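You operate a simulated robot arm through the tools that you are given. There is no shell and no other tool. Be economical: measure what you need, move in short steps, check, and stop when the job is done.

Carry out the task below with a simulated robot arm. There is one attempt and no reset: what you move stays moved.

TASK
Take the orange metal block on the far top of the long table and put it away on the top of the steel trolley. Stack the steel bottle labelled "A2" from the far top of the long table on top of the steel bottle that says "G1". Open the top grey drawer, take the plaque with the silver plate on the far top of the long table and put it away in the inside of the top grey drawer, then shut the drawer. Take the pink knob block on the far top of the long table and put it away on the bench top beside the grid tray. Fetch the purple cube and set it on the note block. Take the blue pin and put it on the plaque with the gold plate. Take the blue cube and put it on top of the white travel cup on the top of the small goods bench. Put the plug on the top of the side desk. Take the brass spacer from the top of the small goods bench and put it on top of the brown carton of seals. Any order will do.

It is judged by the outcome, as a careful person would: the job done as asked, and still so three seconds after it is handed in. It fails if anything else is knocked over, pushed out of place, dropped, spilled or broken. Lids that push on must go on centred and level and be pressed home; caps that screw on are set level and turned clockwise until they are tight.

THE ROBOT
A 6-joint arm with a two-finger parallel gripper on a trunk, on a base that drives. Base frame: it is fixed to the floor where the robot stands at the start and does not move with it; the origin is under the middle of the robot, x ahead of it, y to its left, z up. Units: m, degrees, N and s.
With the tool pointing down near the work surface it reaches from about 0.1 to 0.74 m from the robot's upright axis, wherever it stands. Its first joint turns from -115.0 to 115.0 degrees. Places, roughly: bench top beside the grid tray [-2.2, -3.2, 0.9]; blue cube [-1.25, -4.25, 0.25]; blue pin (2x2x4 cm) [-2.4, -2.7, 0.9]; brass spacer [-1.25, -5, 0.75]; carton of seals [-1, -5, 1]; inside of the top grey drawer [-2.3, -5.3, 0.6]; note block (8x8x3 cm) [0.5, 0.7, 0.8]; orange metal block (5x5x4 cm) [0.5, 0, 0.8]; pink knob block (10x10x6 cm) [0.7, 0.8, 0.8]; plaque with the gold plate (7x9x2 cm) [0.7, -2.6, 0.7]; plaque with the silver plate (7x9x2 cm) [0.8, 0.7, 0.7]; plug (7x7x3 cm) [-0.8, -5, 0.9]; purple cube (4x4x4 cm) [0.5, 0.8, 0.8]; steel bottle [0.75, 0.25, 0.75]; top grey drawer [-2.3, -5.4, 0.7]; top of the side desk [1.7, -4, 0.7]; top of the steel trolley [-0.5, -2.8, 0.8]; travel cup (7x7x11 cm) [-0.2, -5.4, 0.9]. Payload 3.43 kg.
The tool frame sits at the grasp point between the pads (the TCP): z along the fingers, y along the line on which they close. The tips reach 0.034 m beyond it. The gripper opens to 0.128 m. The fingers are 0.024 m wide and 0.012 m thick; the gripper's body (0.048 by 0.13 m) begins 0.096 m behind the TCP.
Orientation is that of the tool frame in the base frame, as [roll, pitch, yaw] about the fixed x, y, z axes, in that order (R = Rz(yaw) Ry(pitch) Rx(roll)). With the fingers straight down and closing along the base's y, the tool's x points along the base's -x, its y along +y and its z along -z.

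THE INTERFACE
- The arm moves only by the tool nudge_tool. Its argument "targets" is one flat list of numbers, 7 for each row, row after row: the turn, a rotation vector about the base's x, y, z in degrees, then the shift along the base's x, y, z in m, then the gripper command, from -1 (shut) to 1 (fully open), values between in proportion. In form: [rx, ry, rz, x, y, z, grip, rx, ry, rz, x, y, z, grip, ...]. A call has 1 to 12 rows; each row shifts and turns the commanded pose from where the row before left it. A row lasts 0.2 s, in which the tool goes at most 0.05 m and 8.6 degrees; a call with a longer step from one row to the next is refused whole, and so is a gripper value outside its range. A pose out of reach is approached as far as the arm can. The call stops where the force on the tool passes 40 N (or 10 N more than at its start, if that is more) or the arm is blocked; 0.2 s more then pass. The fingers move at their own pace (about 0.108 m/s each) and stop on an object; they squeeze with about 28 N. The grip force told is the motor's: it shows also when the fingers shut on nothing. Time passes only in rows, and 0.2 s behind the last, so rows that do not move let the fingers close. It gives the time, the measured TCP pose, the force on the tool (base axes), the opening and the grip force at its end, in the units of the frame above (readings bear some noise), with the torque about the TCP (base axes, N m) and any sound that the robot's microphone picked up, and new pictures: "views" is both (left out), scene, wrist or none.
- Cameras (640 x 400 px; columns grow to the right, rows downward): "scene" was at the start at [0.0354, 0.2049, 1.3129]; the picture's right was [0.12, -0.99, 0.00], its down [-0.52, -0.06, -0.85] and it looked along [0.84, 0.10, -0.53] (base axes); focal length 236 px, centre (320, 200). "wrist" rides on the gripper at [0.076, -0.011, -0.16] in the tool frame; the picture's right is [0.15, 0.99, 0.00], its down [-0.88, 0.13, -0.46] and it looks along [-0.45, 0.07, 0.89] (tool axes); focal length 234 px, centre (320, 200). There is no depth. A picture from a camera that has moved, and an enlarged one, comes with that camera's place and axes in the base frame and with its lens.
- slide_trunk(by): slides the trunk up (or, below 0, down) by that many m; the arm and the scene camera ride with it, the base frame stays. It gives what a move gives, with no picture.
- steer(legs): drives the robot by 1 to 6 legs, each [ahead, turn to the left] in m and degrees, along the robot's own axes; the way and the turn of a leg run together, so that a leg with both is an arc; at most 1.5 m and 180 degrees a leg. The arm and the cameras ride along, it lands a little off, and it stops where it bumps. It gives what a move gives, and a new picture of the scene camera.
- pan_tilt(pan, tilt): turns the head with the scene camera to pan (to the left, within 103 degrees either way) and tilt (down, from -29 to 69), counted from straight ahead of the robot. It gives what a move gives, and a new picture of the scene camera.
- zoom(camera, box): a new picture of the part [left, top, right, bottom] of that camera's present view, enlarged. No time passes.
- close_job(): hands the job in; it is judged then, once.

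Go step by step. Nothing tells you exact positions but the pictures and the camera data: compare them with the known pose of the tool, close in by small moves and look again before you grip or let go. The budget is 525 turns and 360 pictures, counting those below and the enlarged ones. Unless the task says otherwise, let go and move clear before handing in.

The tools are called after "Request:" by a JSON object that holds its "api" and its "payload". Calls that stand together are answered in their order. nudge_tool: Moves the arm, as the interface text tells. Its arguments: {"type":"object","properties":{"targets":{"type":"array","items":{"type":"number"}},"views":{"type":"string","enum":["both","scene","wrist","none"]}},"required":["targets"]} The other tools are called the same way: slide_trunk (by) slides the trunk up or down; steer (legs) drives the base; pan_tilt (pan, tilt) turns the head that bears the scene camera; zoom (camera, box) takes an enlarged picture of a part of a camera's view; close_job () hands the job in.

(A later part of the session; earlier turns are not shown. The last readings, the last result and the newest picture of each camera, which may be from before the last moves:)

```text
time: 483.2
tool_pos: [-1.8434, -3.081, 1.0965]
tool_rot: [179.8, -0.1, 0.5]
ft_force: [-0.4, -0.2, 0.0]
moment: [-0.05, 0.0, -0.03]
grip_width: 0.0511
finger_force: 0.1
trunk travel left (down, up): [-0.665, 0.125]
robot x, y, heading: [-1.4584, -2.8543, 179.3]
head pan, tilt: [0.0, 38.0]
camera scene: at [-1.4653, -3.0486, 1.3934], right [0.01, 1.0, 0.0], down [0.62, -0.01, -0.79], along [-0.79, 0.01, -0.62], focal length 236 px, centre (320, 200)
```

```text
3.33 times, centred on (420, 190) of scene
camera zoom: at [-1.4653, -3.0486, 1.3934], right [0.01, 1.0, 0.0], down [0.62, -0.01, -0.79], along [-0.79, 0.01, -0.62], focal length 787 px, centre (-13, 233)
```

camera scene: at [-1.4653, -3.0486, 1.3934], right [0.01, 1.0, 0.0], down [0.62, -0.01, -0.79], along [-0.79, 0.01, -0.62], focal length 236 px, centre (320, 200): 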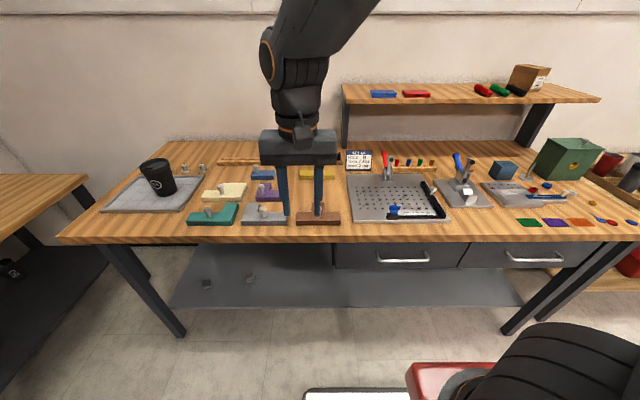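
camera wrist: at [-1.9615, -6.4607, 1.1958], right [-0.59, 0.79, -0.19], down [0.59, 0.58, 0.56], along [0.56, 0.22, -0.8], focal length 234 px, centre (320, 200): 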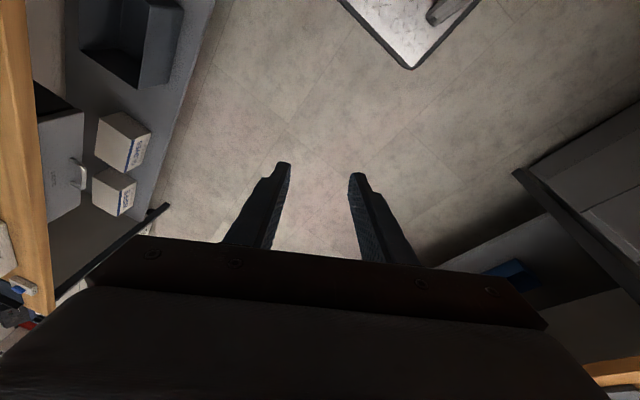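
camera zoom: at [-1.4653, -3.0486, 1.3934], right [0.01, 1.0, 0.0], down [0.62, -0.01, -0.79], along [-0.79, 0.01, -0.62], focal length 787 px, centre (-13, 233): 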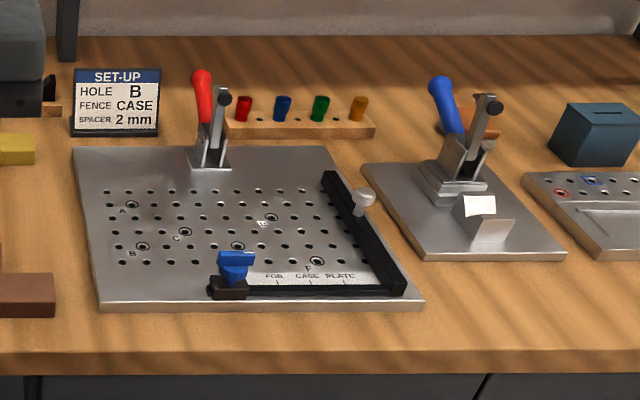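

The blue pin stands in the rack at about (-2.34, -2.667). I'll move the base closer and hover the gripper over it.

Request:
{"api": "steer", "payload": {"legs": [[0.22, 0]]}}

Request:
{"api": "zoom", "payload": {"camera": "scene", "box": [360, 140, 520, 260]}}

```text
time: 484.9
tool_pos: [-2.0633, -3.0784, 1.095]
tool_rot: [179.6, -0.1, 0.3]
ft_force: [0.6, 0.3, 0.2]
moment: [-0.02, 0.03, 0.03]
grip_width: 0.0513
finger_force: 0.1
trunk travel left (down, up): [-0.665, 0.125]
robot x, y, heading: [-1.6782, -2.8542, 179.3]
head pan, tilt: [0.0, 38.0]
camera scene: at [-1.6855, -3.0464, 1.3933], right [0.01, 1.0, 0.0], down [0.62, -0.01, -0.79], along [-0.79, 0.01, -0.62], focal length 236 px, centre (320, 200)
```

scene: 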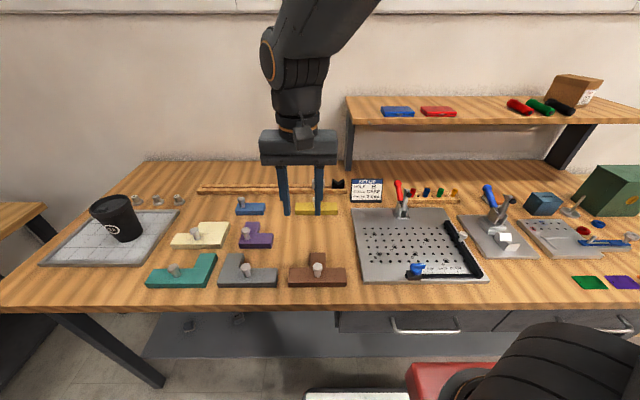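

```text
3.33 times, centred on (440, 200) of scene
camera zoom: at [-1.6855, -3.0464, 1.3933], right [0.01, 1.0, 0.0], down [0.62, -0.01, -0.79], along [-0.79, 0.01, -0.62], focal length 787 px, centre (-80, 200)
```

zoom: 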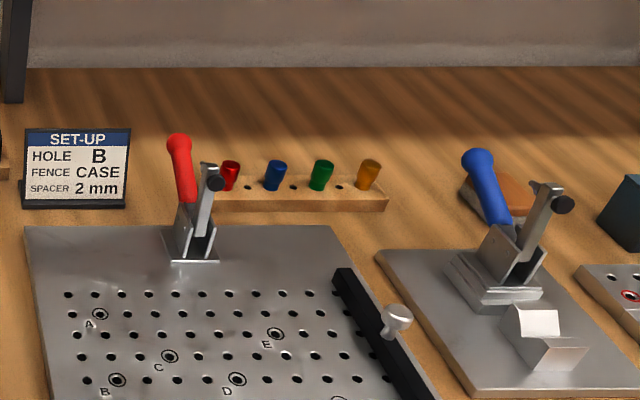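

Request:
{"api": "steer", "payload": {"legs": [[0.05, 0]]}}

Request:
{"api": "nudge_tool", "payload": {"targets": [0, 0, 0, -0.0253, 0.0422, 0, -0.4, 0, 0, 0, -0.0253, 0.0422, 0, -0.4, 0, 0, 0, -0.0253, 0.0422, 0, -0.4, 0, 0, 0, -0.0253, 0.0422, 0, -0.4, 0, 0, 0, -0.0253, 0.0422, 0, -0.4, 0, 0, 0, -0.0253, 0.0422, 0, -0.4, 0, 0, 0, -0.0253, 0.0422, 0, -0.4, 0, 0, 0, -0.0253, 0.0422, 0, -0.4, 0, 0, 0, -0.0253, 0.0422, 0, -0.4, 0, 0, 0, -0.0253, 0.0422, 0, -0.4, 0, 0, 0, 0, 0, -0.02, -0.4], "views": "both"}}

Request:
{"api": "zoom", "payload": {"camera": "wrist", "box": [260, 90, 380, 190]}}

```text
time: 485.8
tool_pos: [-2.1125, -3.0775, 1.0952]
tool_rot: [179.6, -0.1, 0.5]
ft_force: [0.3, -0.5, -0.1]
moment: [0.03, 0.01, -0.02]
grip_width: 0.0514
finger_force: 0.0
trunk travel left (down, up): [-0.665, 0.125]
robot x, y, heading: [-1.7294, -2.8518, 179.4]
head pan, tilt: [0.0, 38.0]
camera scene: at [-1.7351, -3.0458, 1.3933], right [0.01, 1.0, 0.0], down [0.62, -0.01, -0.79], along [-0.79, 0.01, -0.62], focal length 236 px, centre (320, 200)
```

scene: 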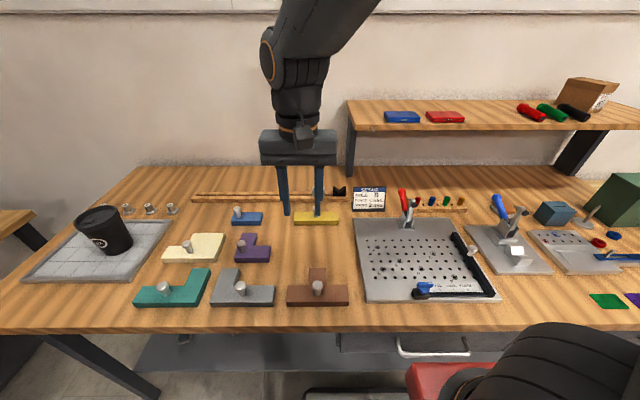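

```text
time: 488.2
tool_pos: [-2.3656, -2.653, 1.0735]
tool_rot: [179.6, -0.1, 0.5]
ft_force: [0.4, -0.6, -0.5]
moment: [-0.01, -0.01, 0.0]
grip_width: 0.0384
finger_force: 0.0
trunk travel left (down, up): [-0.665, 0.125]
robot x, y, heading: [-1.7261, -2.8526, 179.3]
head pan, tilt: [0.0, 38.0]
camera scene: at [-1.7352, -3.0457, 1.3933], right [0.01, 1.0, 0.0], down [0.62, -0.01, -0.79], along [-0.79, 0.01, -0.62], focal length 236 px, centre (320, 200)
camera wrist: at [-2.2899, -2.6407, 1.2322], right [0.15, -0.99, 0.01], down [-0.88, -0.13, 0.46], along [-0.45, -0.08, -0.89], focal length 234 px, centre (320, 200)
```

scene: 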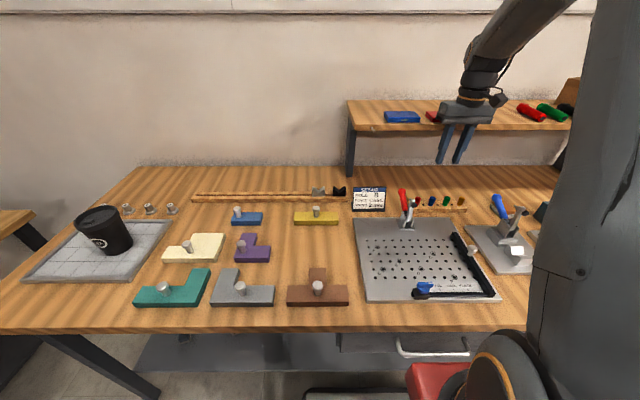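
wrist: 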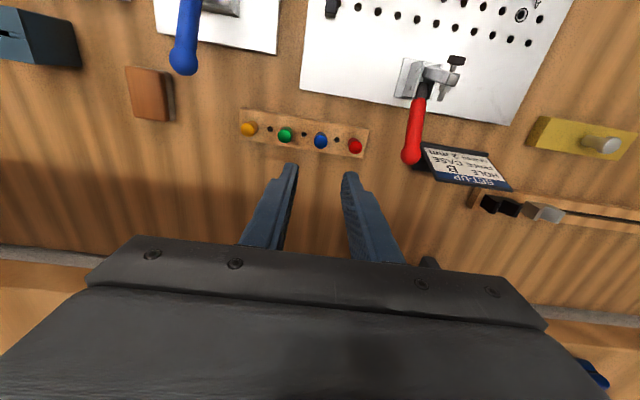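

```text
4.00 times, centred on (320, 140) of wrist
camera zoom: at [-2.2899, -2.6407, 1.2322], right [0.15, -0.99, 0.01], down [-0.88, -0.13, 0.46], along [-0.45, -0.08, -0.89], focal length 937 px, centre (320, 440)
```

zoom: 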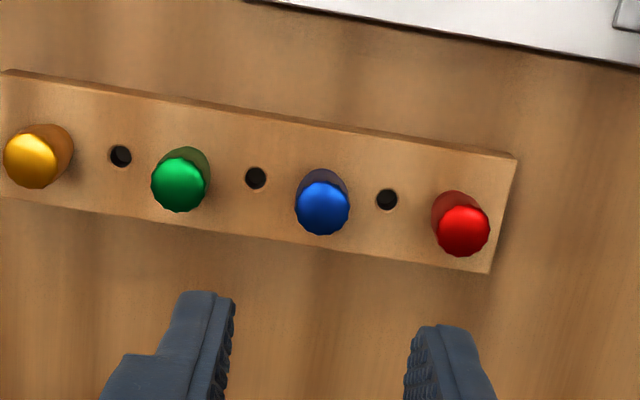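

Request:
{"api": "nudge_tool", "payload": {"targets": [0, 0, 0, 0, -0.003, -0.045, -0.4, 0, 0, 0, 0, 0, -0.045, -0.4, 0, 0, 0, 0, 0, -0.04, -0.4, 0, 0, 0, 0, 0, -0.015, -0.4, 0, 0, 0, 0, 0, 0, -0.4], "views": "wrist"}}

Request:
{"api": "zoom", "payload": {"camera": "wrist", "box": [260, 110, 380, 210]}}

Request:
{"api": "zoom", "payload": {"camera": "scene", "box": [380, 160, 500, 240]}}

```text
time: 488.6
tool_pos: [-2.3691, -2.6551, 1.0452]
tool_rot: [179.7, 0.6, 0.4]
ft_force: [-0.2, 0.3, 11.0]
moment: [0.15, 0.44, 0.0]
grip_width: 0.0384
finger_force: 0.1
trunk travel left (down, up): [-0.665, 0.125]
robot x, y, heading: [-1.7246, -2.8544, 179.0]
head pan, tilt: [0.0, 38.0]
stopped in row 2: the force on the tool passed its limit at 128 N (the readings are from after the stop); the commanded pose is now the measured one
camera wrist: at [-2.2913, -2.643, 1.2032], right [0.15, -0.99, 0.0], down [-0.87, -0.14, 0.46], along [-0.46, -0.07, -0.89], focal length 234 px, centre (320, 200)
```

wrist: 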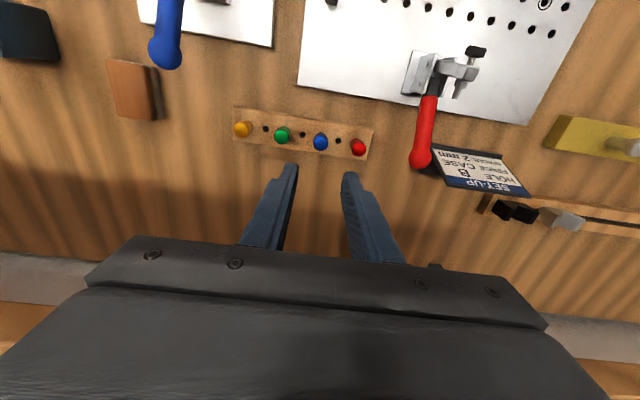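

```text
4.00 times, centred on (320, 160) of wrist
camera zoom: at [-2.2913, -2.643, 1.2032], right [0.15, -0.99, 0.0], down [-0.87, -0.14, 0.46], along [-0.46, -0.07, -0.89], focal length 937 px, centre (320, 360)
```

zoom: 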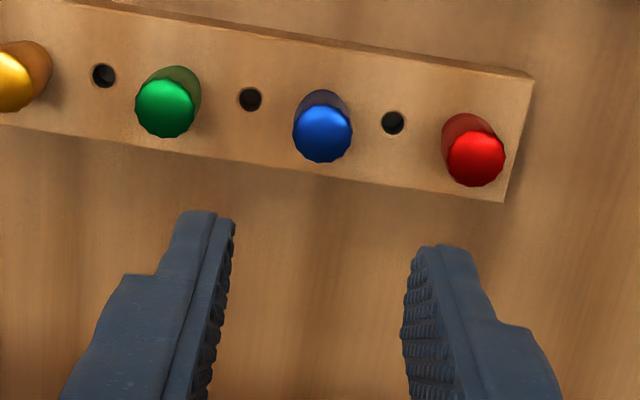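

```text
5.00 times, centred on (440, 200) of scene
camera zoom: at [-1.7349, -3.0458, 1.3934], right [0.01, 1.0, 0.0], down [0.62, -0.01, -0.79], along [-0.79, 0.01, -0.62], focal length 1180 px, centre (-280, 200)
```

zoom: 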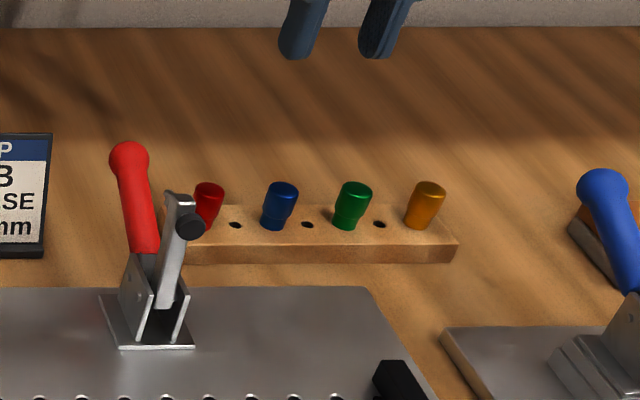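

I hit something, probably the upper shelf edge above the rack. I'll rise and check the shelf.

Request:
{"api": "nudge_tool", "payload": {"targets": [0, 0, 0, 0.0, 0, 0.03, -0.4, 0, 0, 0, 0.03, 0, 0.02, -0.4, 0, 0, 0, 0.04, 0, 0.0, -0.4, 0, 0, 0, 0.04, 0, 0, -0.4, 0, 0, 0, 0.04, 0, 0, -0.4], "views": "scene"}}

Request:
{"api": "zoom", "payload": {"camera": "scene", "box": [330, 70, 640, 240]}}

```text
time: 489.8
tool_pos: [-2.2174, -2.657, 1.0941]
tool_rot: [179.7, 0.4, 0.5]
ft_force: [0.0, -0.3, -0.8]
moment: [-0.02, -0.04, 0.01]
grip_width: 0.0384
finger_force: 0.1
trunk travel left (down, up): [-0.665, 0.125]
robot x, y, heading: [-1.7283, -2.8471, 179.2]
head pan, tilt: [0.0, 38.0]
camera scene: at [-1.736, -3.0457, 1.3933], right [0.01, 1.0, 0.0], down [0.62, -0.01, -0.79], along [-0.79, 0.01, -0.62], focal length 236 px, centre (320, 200)
```

scene: 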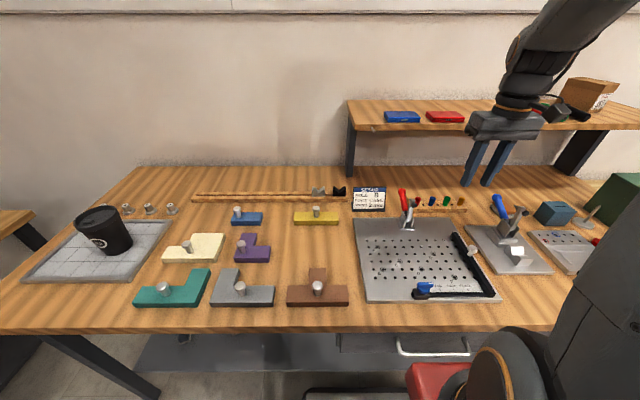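

```text
2.06 times, centred on (485, 155) of scene
camera zoom: at [-1.736, -3.0457, 1.3933], right [0.01, 1.0, 0.0], down [0.62, -0.01, -0.79], along [-0.79, 0.01, -0.62], focal length 487 px, centre (-21, 293)
```

zoom: 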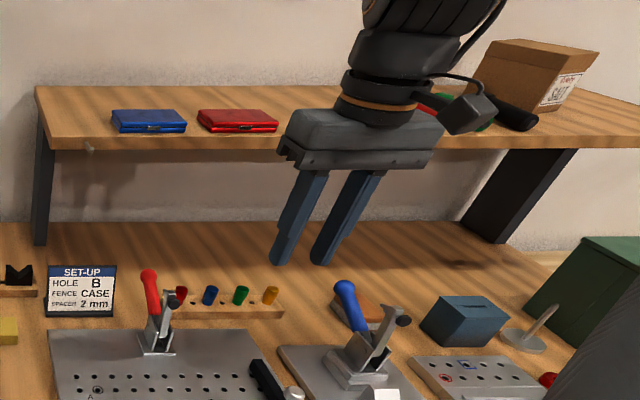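

The shelf and its items are undisturbed. The shelf edge overhangs, so I'll tilt the tool 25° to reach the pin from the front.

Request:
{"api": "nudge_tool", "payload": {"targets": [0, 8.3, 0, -0.015, 0, 0, -0.4, 0, 8.3, 0, -0.015, 0, -0.01, -0.4, 0, 8.4, 0, -0.015, 0, -0.02, -0.4, 0, 0, 0, -0.02, 0, -0.03, -0.4, 0, 0, 0, -0.025, 0, -0.03, -0.4, 0, 0, 0, -0.02, 0, -0.025, -0.4, 0, 0, 0, 0, 0, 0, -0.4], "views": "both"}}

Request:
{"api": "zoom", "payload": {"camera": "scene", "box": [380, 90, 540, 240]}}

Request:
{"api": "zoom", "payload": {"camera": "wrist", "box": [260, 110, 380, 210]}}

```text
time: 491.4
tool_pos: [-2.3306, -2.6563, 0.9788]
tool_rot: [180.0, 25.4, 0.4]
ft_force: [0.2, -0.3, 0.5]
moment: [-0.02, 0.01, 0.01]
grip_width: 0.0385
finger_force: 0.0
trunk travel left (down, up): [-0.665, 0.125]
robot x, y, heading: [-1.7263, -2.8477, 179.3]
head pan, tilt: [0.0, 38.0]
camera scene: at [-1.7353, -3.0457, 1.3934], right [0.01, 1.0, 0.0], down [0.62, -0.01, -0.79], along [-0.79, 0.01, -0.62], focal length 236 px, centre (320, 200)
camera wrist: at [-2.1928, -2.6447, 1.0902], right [0.14, -0.99, -0.06], down [-0.6, -0.14, 0.79], along [-0.79, -0.07, -0.61], focal length 234 px, centre (320, 200)
```

scene: 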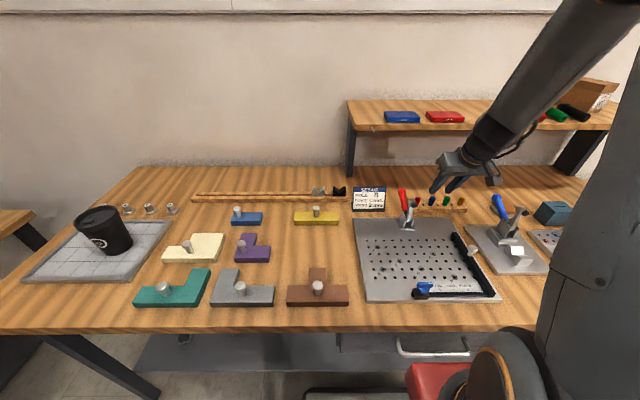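
wrist: 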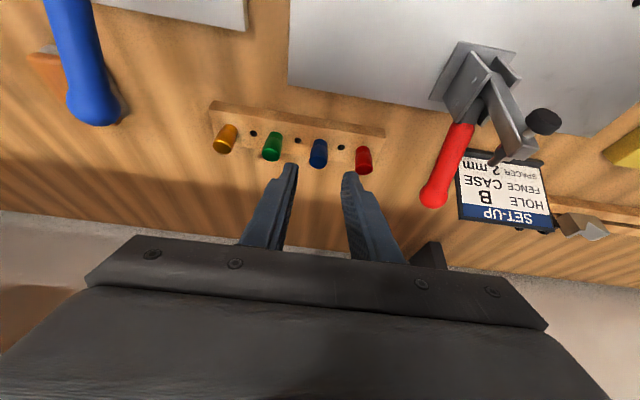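

```text
2.67 times, centred on (460, 165) of scene
camera zoom: at [-1.7353, -3.0457, 1.3934], right [0.01, 1.0, 0.0], down [0.62, -0.01, -0.79], along [-0.79, 0.01, -0.62], focal length 629 px, centre (-53, 293)
```

zoom: 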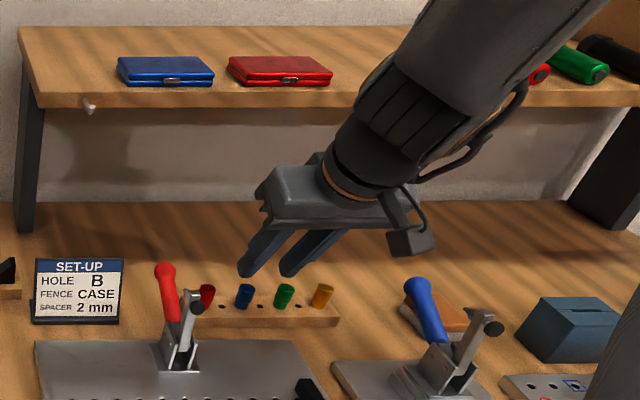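

```text
4.00 times, centred on (320, 160) of wrist
camera zoom: at [-2.1928, -2.6447, 1.0902], right [0.14, -0.99, -0.06], down [-0.6, -0.14, 0.79], along [-0.79, -0.07, -0.61], focal length 937 px, centre (320, 360)
```

zoom: 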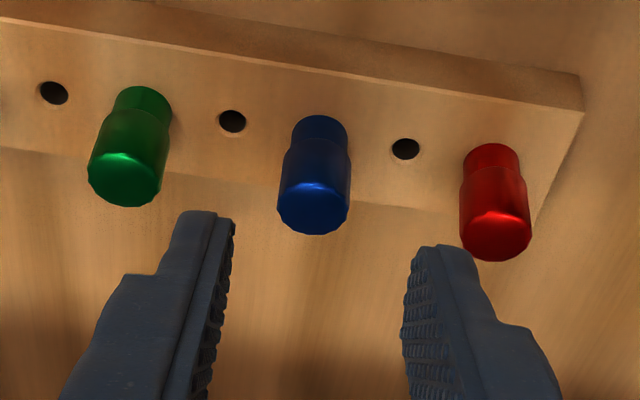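

Request:
{"api": "nudge_tool", "payload": {"targets": [0, 0, 0, -0.01, 0, -0.025, -0.4, 0, 0, 0, -0.01, 0, -0.022, -0.4, 0, 0, 0, -0.006, 0, -0.014, -0.4, 0, 0, 0, 0, 0, 0, -0.4], "views": "wrist"}}

Request:
{"api": "zoom", "payload": {"camera": "wrist", "box": [260, 110, 380, 210]}}

Request:
{"api": "zoom", "payload": {"camera": "scene", "box": [400, 140, 500, 230]}}

```text
time: 492.4
tool_pos: [-2.3558, -2.657, 0.918]
tool_rot: [-180.0, 25.4, 0.5]
ft_force: [-0.8, -0.4, 0.0]
moment: [0.04, -0.04, 0.01]
grip_width: 0.0384
finger_force: 0.1
trunk travel left (down, up): [-0.665, 0.125]
robot x, y, heading: [-1.7237, -2.8508, 179.2]
head pan, tilt: [0.0, 38.0]
camera wrist: at [-2.218, -2.644, 1.0288], right [0.14, -0.99, -0.06], down [-0.6, -0.14, 0.79], along [-0.79, -0.07, -0.61], focal length 234 px, centre (320, 200)
```

wrist: 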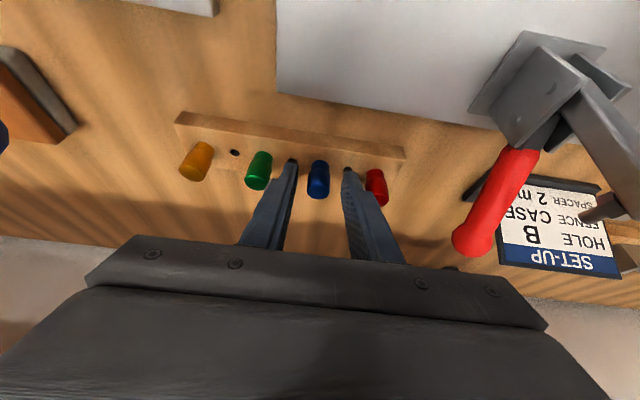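

```text
4.00 times, centred on (320, 160) of wrist
camera zoom: at [-2.218, -2.644, 1.0288], right [0.14, -0.99, -0.06], down [-0.6, -0.14, 0.79], along [-0.79, -0.07, -0.61], focal length 937 px, centre (320, 360)
```

zoom: 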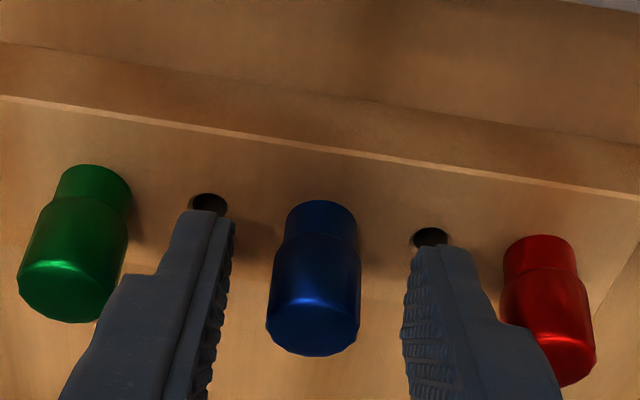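

```text
4.44 times, centred on (450, 185) of scene
camera zoom: at [-1.7354, -3.0457, 1.3934], right [0.01, 1.0, 0.0], down [0.62, -0.01, -0.79], along [-0.79, 0.01, -0.62], focal length 1049 px, centre (-258, 267)
```

zoom: 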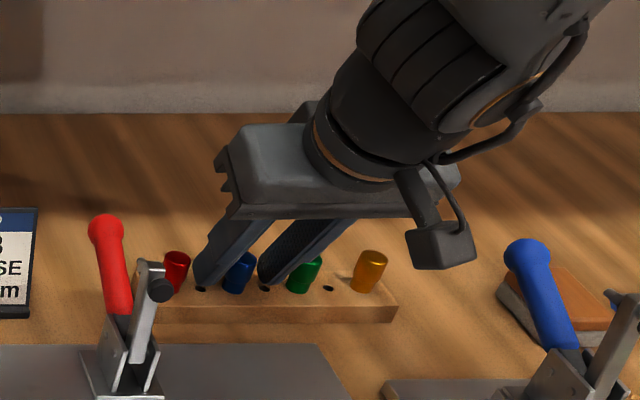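

Request:
{"api": "nudge_tool", "payload": {"targets": [0, 0, 0, 0, 0, 0, -0.6, 0, 0, 0, 0, 0, 0, -0.8, 0, 0, 0, 0, 0, 0, -1, 0, 0, 0, 0, 0, 0, -1, 0, 0, 0, 0, 0, 0.02, -1, 0, 0, 0, 0.01, 0, 0.03, -1, 0, 0, 0, 0.02, 0, 0.03, -1, 0, 0, 0, 0, 0, 0, -1], "views": "both"}}

Request:
{"api": "zoom", "payload": {"camera": "wrist", "box": [260, 110, 380, 210]}}

```text
time: 494.2
tool_pos: [-2.3242, -2.6535, 0.9967]
tool_rot: [-179.9, 25.4, 0.5]
ft_force: [0.6, -0.4, -0.2]
moment: [0.0, 0.0, -0.04]
grip_width: 0.0173
finger_force: 27.8
trunk travel left (down, up): [-0.665, 0.125]
robot x, y, heading: [-1.7267, -2.8536, 179.3]
head pan, tilt: [0.0, 38.0]
camera scene: at [-1.7354, -3.0457, 1.3933], right [0.01, 1.0, 0.0], down [0.62, -0.01, -0.79], along [-0.79, 0.01, -0.62], focal length 236 px, centre (320, 200)
camera wrist: at [-2.1869, -2.6425, 1.108], right [0.14, -0.99, -0.06], down [-0.6, -0.14, 0.79], along [-0.79, -0.07, -0.61], focal length 234 px, centre (320, 200)
```

scene: 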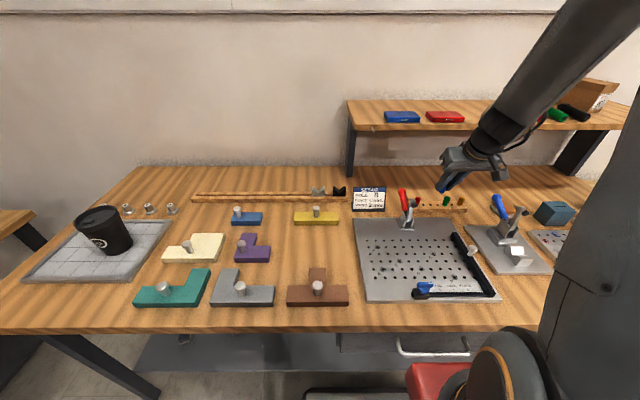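
wrist: 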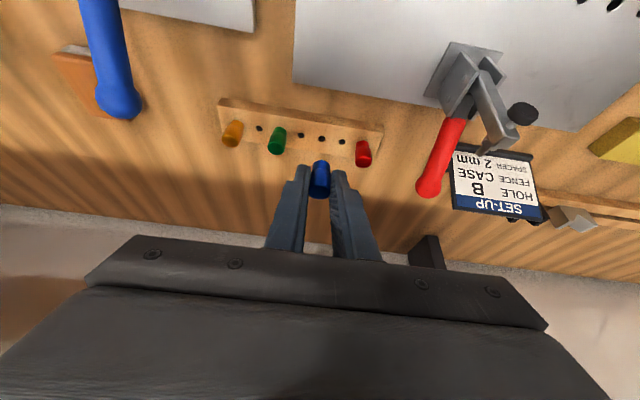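

```text
4.00 times, centred on (320, 160) of wrist
camera zoom: at [-2.1869, -2.6425, 1.108], right [0.14, -0.99, -0.06], down [-0.6, -0.14, 0.79], along [-0.79, -0.07, -0.61], focal length 937 px, centre (320, 360)
```

zoom: 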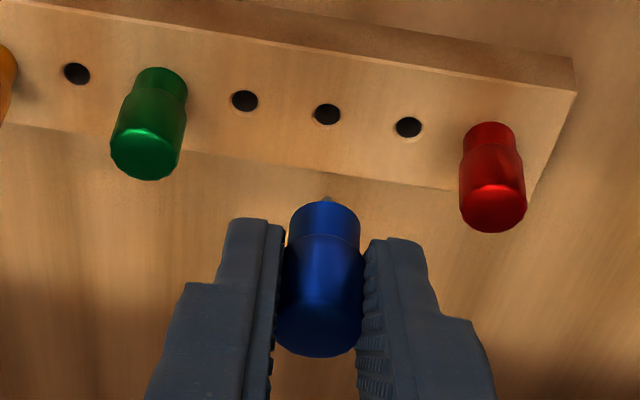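

Request:
{"api": "zoom", "payload": {"camera": "wrist", "box": [300, 145, 345, 205]}}

Request:
{"api": "zoom", "payload": {"camera": "scene", "box": [425, 150, 485, 210]}}

```text
6.67 times, centred on (322, 175) of wrist
camera zoom: at [-2.1869, -2.6425, 1.108], right [0.14, -0.99, -0.06], down [-0.6, -0.14, 0.79], along [-0.79, -0.07, -0.61], focal length 1561 px, centre (303, 367)
```

zoom: 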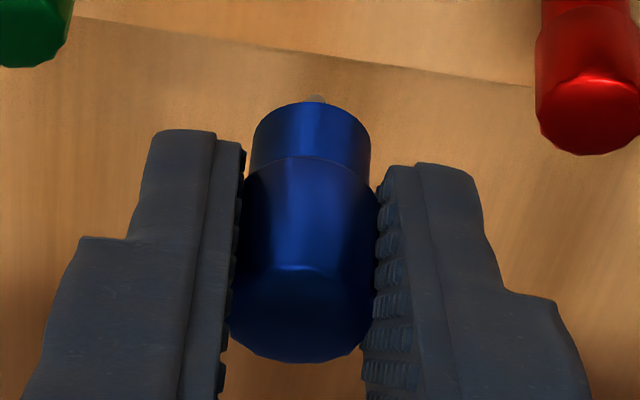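

```text
6.67 times, centred on (455, 180) of scene
camera zoom: at [-1.7354, -3.0457, 1.3933], right [0.01, 1.0, 0.0], down [0.62, -0.01, -0.79], along [-0.79, 0.01, -0.62], focal length 1574 px, centre (-580, 333)
```

zoom: 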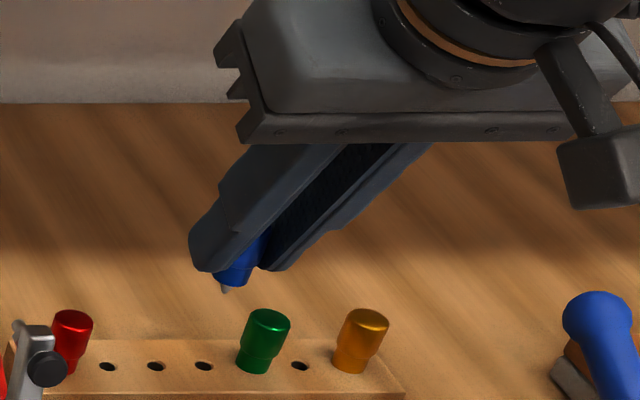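

The pin has a short spike, so it must be laid on its side on the plaque. I'll back out, straighten up, and carry it to the gold plaque.

Request:
{"api": "nudge_tool", "payload": {"targets": [0, 0, 0, 0.03, 0, 0.03, -1, 0, 0, 0, 0.03, 0, 0.03, -1, 0, -8.3, 0, 0.02, 0, 0.02, -1, 0, -8.3, 0, 0.02, 0, 0.02, -1, 0, -8.8, 0, 0.02, 0, 0.0, -1, 0, 0, 0, 0.03, -0.03, 0, -1, 0, 0, 0, 0.03, -0.03, 0, -1, 0, 0, 0, 0.03, -0.04, 0, -1, 0, 0, 0, 0.02, -0.04, 0, -1, 0, 0, 0, 0.0, -0.04, 0, -1], "views": "none"}}

Request:
{"api": "steer", "payload": {"legs": [[-0.35, 0]]}}

```text
refused: row 5 steps farther than a row can; nothing moved
```

```text
time: 496.5
tool_pos: [-1.9714, -2.6614, 0.9963]
tool_rot: [180.0, 25.3, 0.9]
ft_force: [0.2, 0.0, -0.2]
moment: [-0.02, 0.0, 0.0]
grip_width: 0.0174
finger_force: 28.4
trunk travel left (down, up): [-0.665, 0.125]
robot x, y, heading: [-1.3724, -2.8506, 179.5]
head pan, tilt: [0.0, 38.0]
camera scene: at [-1.3801, -3.0486, 1.3933], right [0.0, 1.0, 0.0], down [0.62, 0.0, -0.79], along [-0.79, 0.0, -0.62], focal length 236 px, centre (320, 200)
```

scene: 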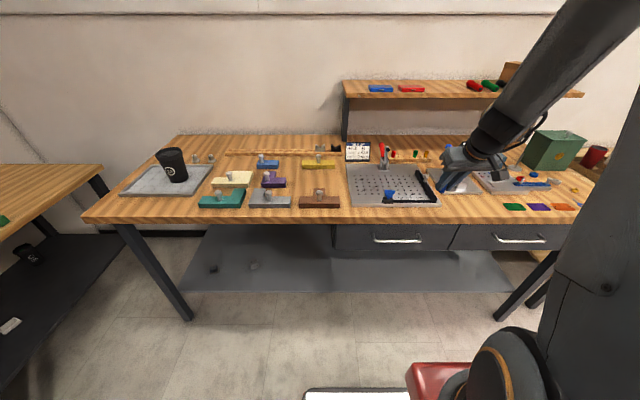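

Request:
{"api": "nudge_tool", "payload": {"targets": [0, 0, 0, 0.02, 0, 0.03, -1, 0, 0, 0, 0.02, 0, 0.03, -1, 0, -8.3, 0, 0.02, 0, 0.02, -1, 0, -8.3, 0, 0.02, 0, 0.02, -1, 0, -8.4, 0, 0.02, 0, 0.0, -1, 0, 0, 0, 0.03, -0.03, 0, -1, 0, 0, 0, 0.03, -0.03, 0, -1, 0, 0, 0, 0.03, -0.035, 0, -1, 0, 0, 0, 0.02, -0.04, 0, -1, 0, 0, 0, 0.0, -0.04, 0, -1], "views": "scene"}}

Request:
{"api": "zoom", "payload": {"camera": "scene", "box": [330, 60, 600, 240]}}

```text
time: 498.7
tool_pos: [-1.7629, -2.8363, 1.0977]
tool_rot: [179.6, 0.4, 0.8]
ft_force: [0.4, -0.3, -0.7]
moment: [-0.01, -0.04, 0.01]
grip_width: 0.0176
finger_force: 28.3
trunk travel left (down, up): [-0.665, 0.125]
robot x, y, heading: [-1.372, -2.8558, 179.7]
head pan, tilt: [0.0, 38.0]
camera scene: at [-1.38, -3.0484, 1.3934], right [0.0, 1.0, 0.0], down [0.62, 0.0, -0.79], along [-0.79, 0.0, -0.62], focal length 236 px, centre (320, 200)
```

scene: 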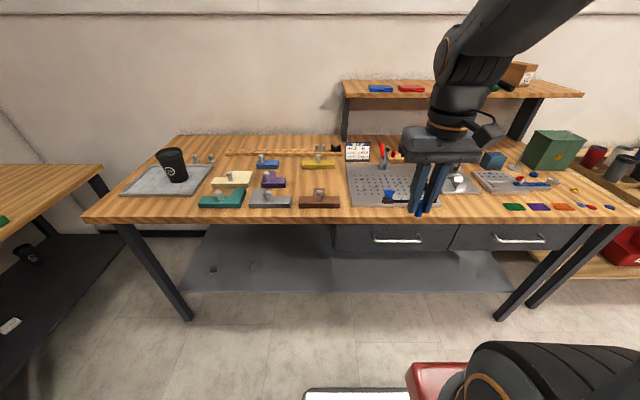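

```text
2.22 times, centred on (465, 150) of scene
camera zoom: at [-1.38, -3.0484, 1.3934], right [0.0, 1.0, 0.0], down [0.62, 0.0, -0.79], along [-0.79, 0.0, -0.62], focal length 524 px, centre (-2, 311)
```

zoom: 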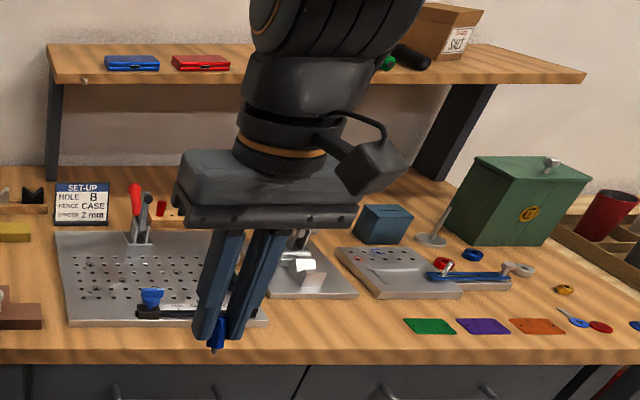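

Request:
{"api": "steer", "payload": {"legs": [[0, 123.7], [0.676, 0], [0, 56.6], [1.5, 0], [0.19, 0], [0, 90]]}}

Request:
{"api": "pan_tilt", "payload": {"pan": 5, "tilt": 40}}

```text
time: 522.0
tool_pos: [0.71, -2.9789, 1.0973]
tool_rot: [179.7, 0.4, -88.6]
ft_force: [-0.1, 0.8, 0.6]
moment: [0.0, 0.03, -0.02]
grip_width: 0.0173
finger_force: 28.0
trunk travel left (down, up): [-0.665, 0.125]
robot x, y, heading: [0.6931, -3.37, 90.3]
head pan, tilt: [0.0, 38.0]
camera scene: at [0.503, -3.365, 1.3933], right [1.0, 0.01, 0.0], down [0.0, -0.62, -0.79], along [0.0, 0.79, -0.62], focal length 236 px, centre (320, 200)
```

scene: 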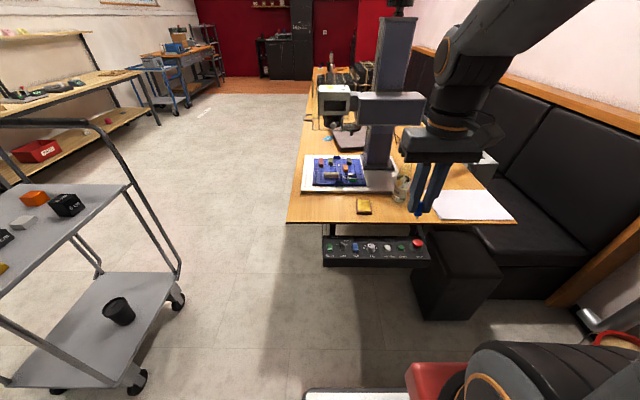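

```text
time: 522.7
tool_pos: [0.71, -2.9779, 1.0972]
tool_rot: [179.6, 0.4, -88.7]
ft_force: [0.9, -0.2, -0.6]
moment: [0.02, 0.01, -0.04]
grip_width: 0.0174
finger_force: 27.9
trunk travel left (down, up): [-0.665, 0.125]
robot x, y, heading: [0.6978, -3.3663, 90.2]
head pan, tilt: [5.0, 40.0]
camera scene: at [0.4956, -3.3667, 1.3904], right [1.0, 0.09, 0.0], down [0.06, -0.64, -0.77], along [-0.07, 0.76, -0.64], focal length 236 px, centre (320, 200)
```

scene: 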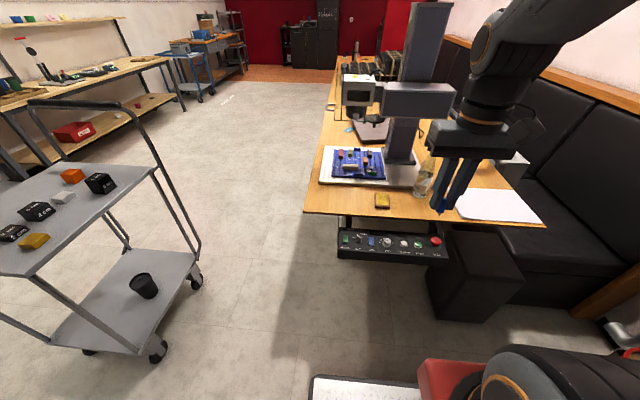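

Request:
{"api": "zoom", "payload": {"camera": "scene", "box": [330, 140, 450, 270]}}

```text
3.08 times, centred on (390, 205) of scene
camera zoom: at [0.4956, -3.3667, 1.3904], right [1.0, 0.09, 0.0], down [0.06, -0.64, -0.77], along [-0.07, 0.76, -0.64], focal length 726 px, centre (105, 185)
```

zoom: 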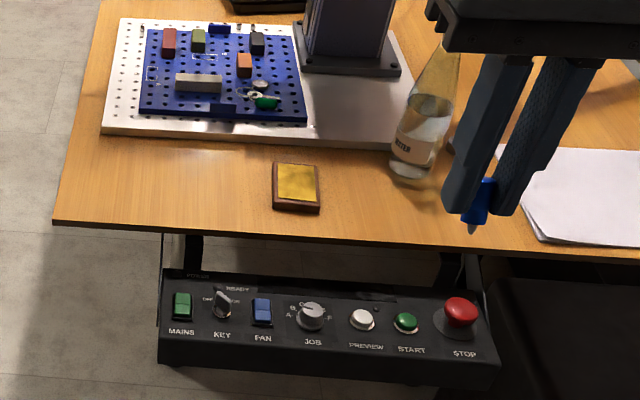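

The plaque top is at (0.688, -2.589, 0.757). I'll lower the trunk, align in-plane, then tilt the tool to near-horizontal so the pin lies down.

Request:
{"api": "slide_trunk", "payload": {"by": -0.2}}

Request:
{"api": "nudge_tool", "payload": {"targets": [0.4, 0, -0.7, -0.018, 0.02, 0, -1, 8.5, 0, 0, 0, 0.03, 0, -1, 8.5, 0, 0, 0, 0.03, 0, -1, 8.5, 0, 0, 0, 0.03, 0, -1, 8.5, 0, 0, 0, 0.03, 0, -1, 8.5, 0, 0, 0, 0.03, 0, -1, 8.5, 0, 0, 0, 0.03, 0, -1, 8.5, 0, 0, 0, 0.03, 0, -1, 8.5, 0, 0, 0, 0.03, 0, -1, 8.5, 0, 0, 0, 0.03, 0, -1, 8.5, 0, 0, 0, 0.03, 0, -1, 0, 0, 0, 0, 0, 0, -1], "views": "both"}}

```text
time: 524.9
tool_pos: [0.7083, -2.9784, 0.8972]
tool_rot: [179.6, 0.4, -88.6]
ft_force: [0.0, 0.5, -0.8]
moment: [-0.04, 0.0, -0.01]
grip_width: 0.0172
finger_force: 28.3
trunk travel left (down, up): [-0.465, 0.325]
robot x, y, heading: [0.6953, -3.3723, 90.5]
head pan, tilt: [5.0, 40.0]
```

```text
time: 527.5
tool_pos: [0.6912, -2.657, 0.8988]
tool_rot: [-170.2, 85.8, -79.7]
ft_force: [0.1, 0.2, 0.6]
moment: [-0.01, 0.0, 0.0]
grip_width: 0.0174
finger_force: 27.6
trunk travel left (down, up): [-0.465, 0.325]
robot x, y, heading: [0.6936, -3.368, 90.5]
head pan, tilt: [5.0, 40.0]
camera scene: at [0.4953, -3.3111, 1.1904], right [1.0, 0.09, 0.0], down [0.06, -0.64, -0.77], along [-0.07, 0.76, -0.64], focal length 236 px, centre (320, 200)
camera wrist: at [0.7047, -2.8225, 0.8336], right [-0.99, -0.02, -0.16], down [-0.14, -0.39, 0.91], along [-0.08, 0.92, 0.38], focal length 234 px, centre (320, 200)
```

scene: 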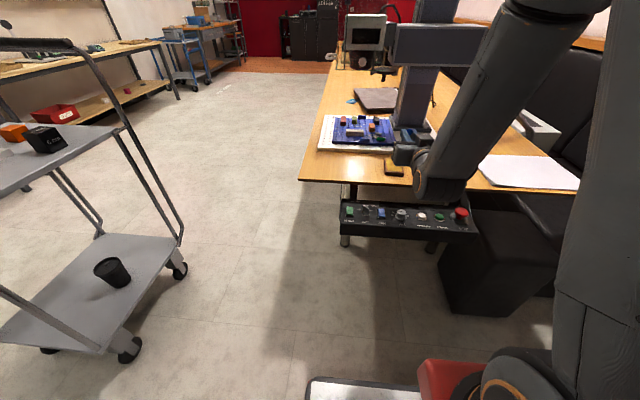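
wrist: 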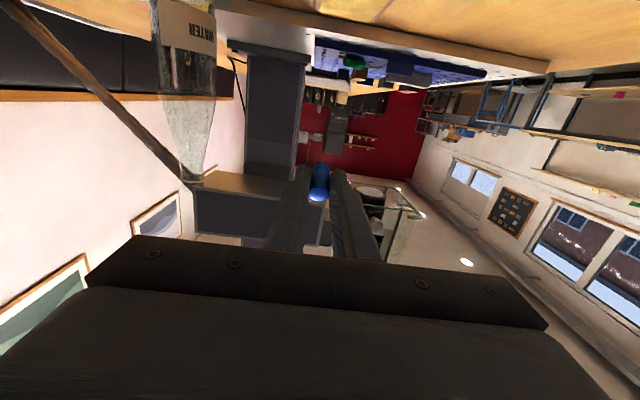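

Orientation is good. I'll move over the plaque and lower.

Request:
{"api": "nudge_tool", "payload": {"targets": [0, 0, 0, -0.002, 0.03, -0.02, -1, 0, 0, 0, 0, 0, -0.04, -1, 0, 0, 0, 0, 0, -0.035, -1, 0, 0, 0, 0, 0, 0, -1], "views": "both"}}

Request:
{"api": "zoom", "payload": {"camera": "scene", "box": [340, 100, 480, 220]}}

Request:
{"api": "zoom", "payload": {"camera": "wrist", "box": [240, 60, 400, 220]}}

```text
time: 528.5
tool_pos: [0.6898, -2.6278, 0.8017]
tool_rot: [-170.4, 85.7, -80.0]
ft_force: [0.2, -0.8, 0.1]
moment: [-0.03, 0.0, -0.03]
grip_width: 0.0172
finger_force: 27.5
trunk travel left (down, up): [-0.465, 0.325]
robot x, y, heading: [0.6968, -3.371, 90.3]
head pan, tilt: [5.0, 40.0]
camera scene: at [0.4953, -3.3111, 1.1904], right [1.0, 0.09, 0.0], down [0.06, -0.64, -0.77], along [-0.07, 0.76, -0.64], focal length 236 px, centre (320, 200)
camera wrist: at [0.7032, -2.7925, 0.7383], right [-0.99, -0.02, -0.16], down [-0.14, -0.39, 0.91], along [-0.08, 0.92, 0.38], focal length 234 px, centre (320, 200)
```

scene: 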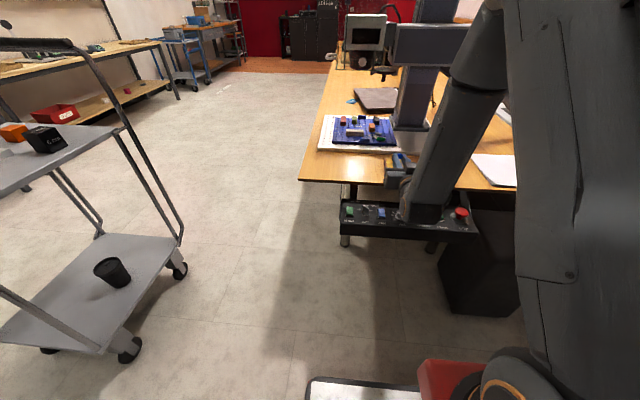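
wrist: 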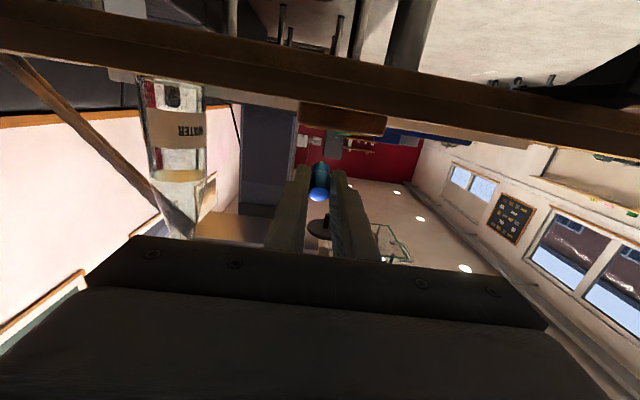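

```text
3.33 times, centred on (410, 160) of scene
camera zoom: at [0.4953, -3.3111, 1.1904], right [1.0, 0.09, 0.0], down [0.06, -0.64, -0.77], along [-0.07, 0.76, -0.64], focal length 787 px, centre (20, 333)
```

zoom: 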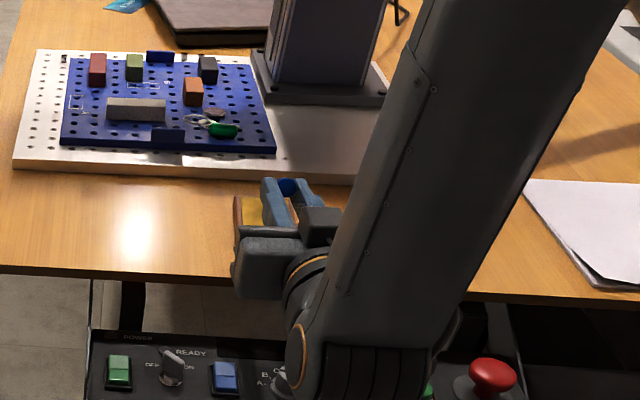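

```text
2.50 times, centred on (320, 140) of wrist
camera zoom: at [0.7032, -2.7925, 0.7383], right [-0.99, -0.02, -0.16], down [-0.14, -0.39, 0.91], along [-0.08, 0.92, 0.38], focal length 585 px, centre (320, 350)
```

zoom: 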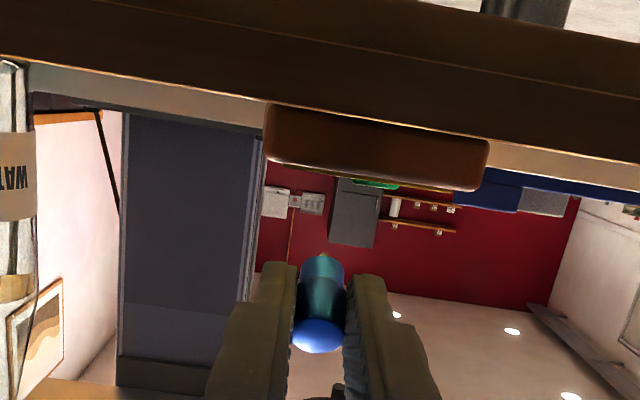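

Request:
{"api": "nudge_tool", "payload": {"targets": [0, 0, 0, -0.005, 0, -0.01, -1, 0, 0, 0, 0, 0, -0.008, -1, 0, 0, 0, 0, 0, -0.003, -1, 0, 0, 0, 0, 0, 0, -1], "views": "none"}}

Request:
{"api": "zoom", "payload": {"camera": "wrist", "box": [240, 60, 400, 220]}}

```text
time: 529.5
tool_pos: [0.684, -2.6288, 0.7818]
tool_rot: [-170.4, 85.6, -80.0]
ft_force: [-0.1, -0.3, -0.6]
moment: [-0.01, 0.0, 0.02]
grip_width: 0.017
finger_force: 28.1
trunk travel left (down, up): [-0.465, 0.325]
robot x, y, heading: [0.6968, -3.3707, 90.3]
head pan, tilt: [5.0, 40.0]
```

```text
2.50 times, centred on (320, 140) of wrist
camera zoom: at [0.6975, -2.7936, 0.7172], right [-0.99, -0.02, -0.16], down [-0.14, -0.39, 0.91], along [-0.08, 0.92, 0.38], focal length 585 px, centre (320, 350)
```

zoom: 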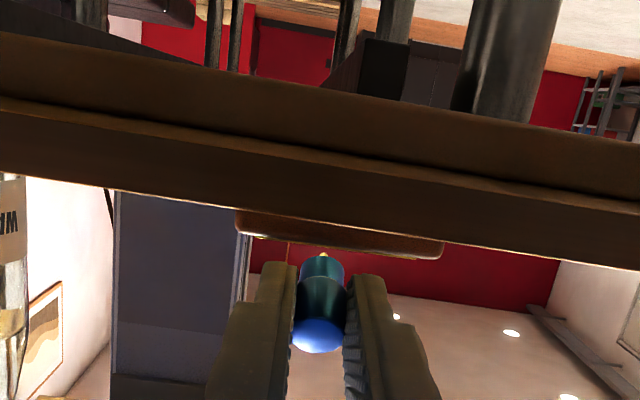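

Request:
{"api": "nudge_tool", "payload": {"targets": [0, 0, 0, 0, 0, -0.0015, -1, 0, 0, 0, 0, 0, -0.0015, -1, 0, 0, 0, 0, 0, 0, -1], "views": "none"}}

```text
time: 530.2
tool_pos: [0.6843, -2.6297, 0.7775]
tool_rot: [-170.3, 85.7, -80.0]
ft_force: [0.5, -0.8, -0.4]
moment: [-0.01, 0.01, 0.03]
grip_width: 0.0173
finger_force: 27.9
trunk travel left (down, up): [-0.465, 0.325]
robot x, y, heading: [0.6965, -3.3654, 90.2]
head pan, tilt: [5.0, 40.0]
```

Request:
{"api": "nudge_tool", "payload": {"targets": [0, 0, 0, 0, 0, -0.0015, -1, 0, 0, 0, 0, 0, -0.0015, -1, 0, 0, 0, 0, 0, 0, -1], "views": "none"}}

```text
time: 531.0
tool_pos: [0.6846, -2.6295, 0.7739]
tool_rot: [-170.5, 85.7, -79.9]
ft_force: [0.7, -0.5, -0.2]
moment: [-0.03, -0.03, 0.02]
grip_width: 0.017
finger_force: 28.1
trunk travel left (down, up): [-0.465, 0.325]
robot x, y, heading: [0.7015, -3.368, 90.2]
head pan, tilt: [5.0, 40.0]
```

Request:
{"api": "nudge_tool", "payload": {"targets": [0, 0, 0, 0, 0, -0.0015, -1, 0, 0, 0, 0, 0, -0.0015, -1, 0, 0, 0, 0, 0, 0, -1], "views": "none"}}

Request:
{"api": "zoom", "payload": {"camera": "scene", "box": [380, 130, 430, 190]}}

```text
time: 531.9
tool_pos: [0.6851, -2.6287, 0.7724]
tool_rot: [-170.5, 85.7, -80.0]
ft_force: [-0.7, -0.4, -0.3]
moment: [-0.01, 0.0, -0.01]
grip_width: 0.0172
finger_force: 28.2
trunk travel left (down, up): [-0.465, 0.325]
robot x, y, heading: [0.6995, -3.3714, 90.3]
head pan, tilt: [5.0, 40.0]
```

```text
6.67 times, centred on (405, 160) of scene
camera zoom: at [0.4953, -3.311, 1.1903], right [1.0, 0.09, 0.0], down [0.06, -0.64, -0.77], along [-0.07, 0.76, -0.64], focal length 1574 px, centre (-247, 467)
```

zoom: 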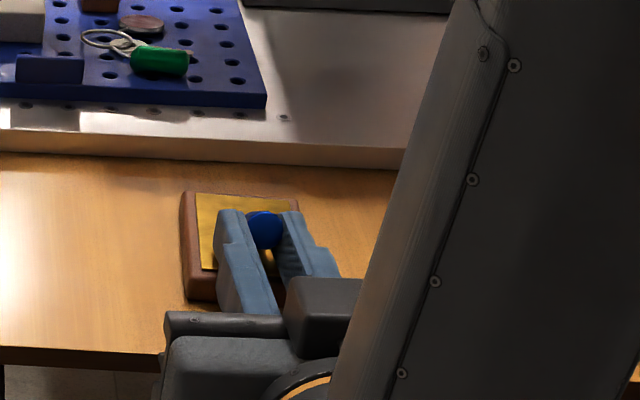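

Request:
{"api": "nudge_tool", "payload": {"targets": [0, 0, 0, 0, -0.006, -0.0015, -1, 0, 0, 0, 0, 0, -0.0015, -1, 0, 0, 0, 0, 0, 0, -1], "views": "none"}}

```text
time: 532.6
tool_pos: [0.6857, -2.6345, 0.7722]
tool_rot: [-169.9, 86.0, -79.4]
ft_force: [1.4, 0.3, 15.7]
moment: [0.57, 0.01, -0.03]
grip_width: 0.0172
finger_force: 27.8
trunk travel left (down, up): [-0.465, 0.325]
robot x, y, heading: [0.6963, -3.3687, 90.5]
head pan, tilt: [5.0, 40.0]
```

Request:
{"api": "nudge_tool", "payload": {"targets": [0, 0, 0, 0, 0, 0.001, -1, 0, 0, 0, 0, 0, 0, -0.7, 0, 0, 0, 0, 0, 0, -0.6, 0, 0, 0, 0, 0, 0, -0.5, 0, 0, 0, 0, 0, 0, -0.4, 0, 0, 0, 0, 0, 0, -0.4, 0, 0, 0, 0, 0, 0, -0.4], "views": "none"}}

Request:
{"api": "zoom", "payload": {"camera": "scene", "box": [380, 130, 430, 190]}}

Request:
{"api": "zoom", "payload": {"camera": "wrist", "box": [240, 60, 400, 220]}}

```text
time: 534.2
tool_pos: [0.6848, -2.6349, 0.7705]
tool_rot: [-170.5, 85.8, -80.1]
ft_force: [5.2, 0.7, 14.0]
moment: [0.46, 0.16, -0.2]
grip_width: 0.035
finger_force: 0.1
trunk travel left (down, up): [-0.465, 0.325]
robot x, y, heading: [0.7009, -3.3657, 90.4]
head pan, tilt: [5.0, 40.0]
```

```text
6.67 times, centred on (405, 160) of scene
camera zoom: at [0.4955, -3.3115, 1.1904], right [1.0, 0.09, 0.0], down [0.06, -0.64, -0.77], along [-0.07, 0.76, -0.64], focal length 1574 px, centre (-247, 467)
```

zoom: 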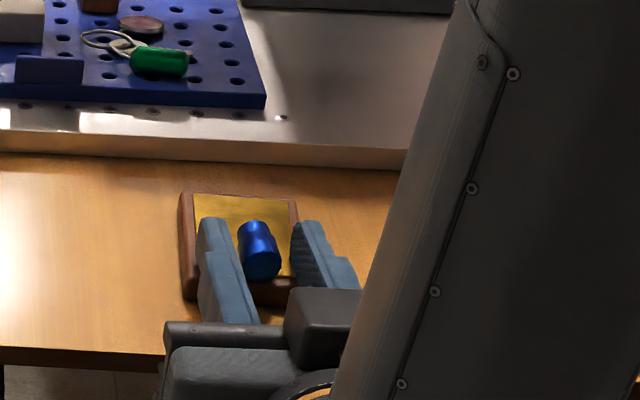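

```text
2.50 times, centred on (320, 140) of wrist
camera zoom: at [0.6983, -2.8002, 0.7067], right [-0.99, -0.02, -0.16], down [-0.14, -0.39, 0.91], along [-0.08, 0.92, 0.38], focal length 585 px, centre (320, 350)
```

zoom: 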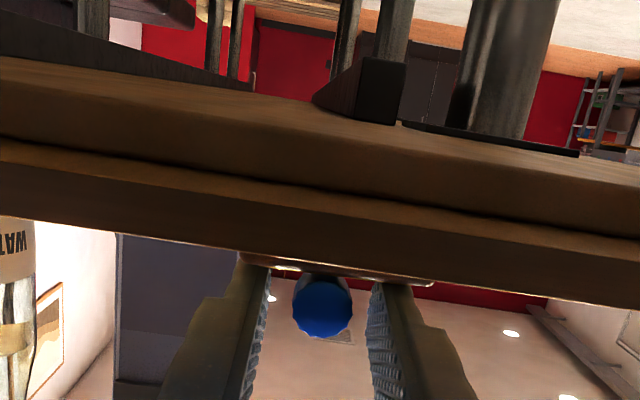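

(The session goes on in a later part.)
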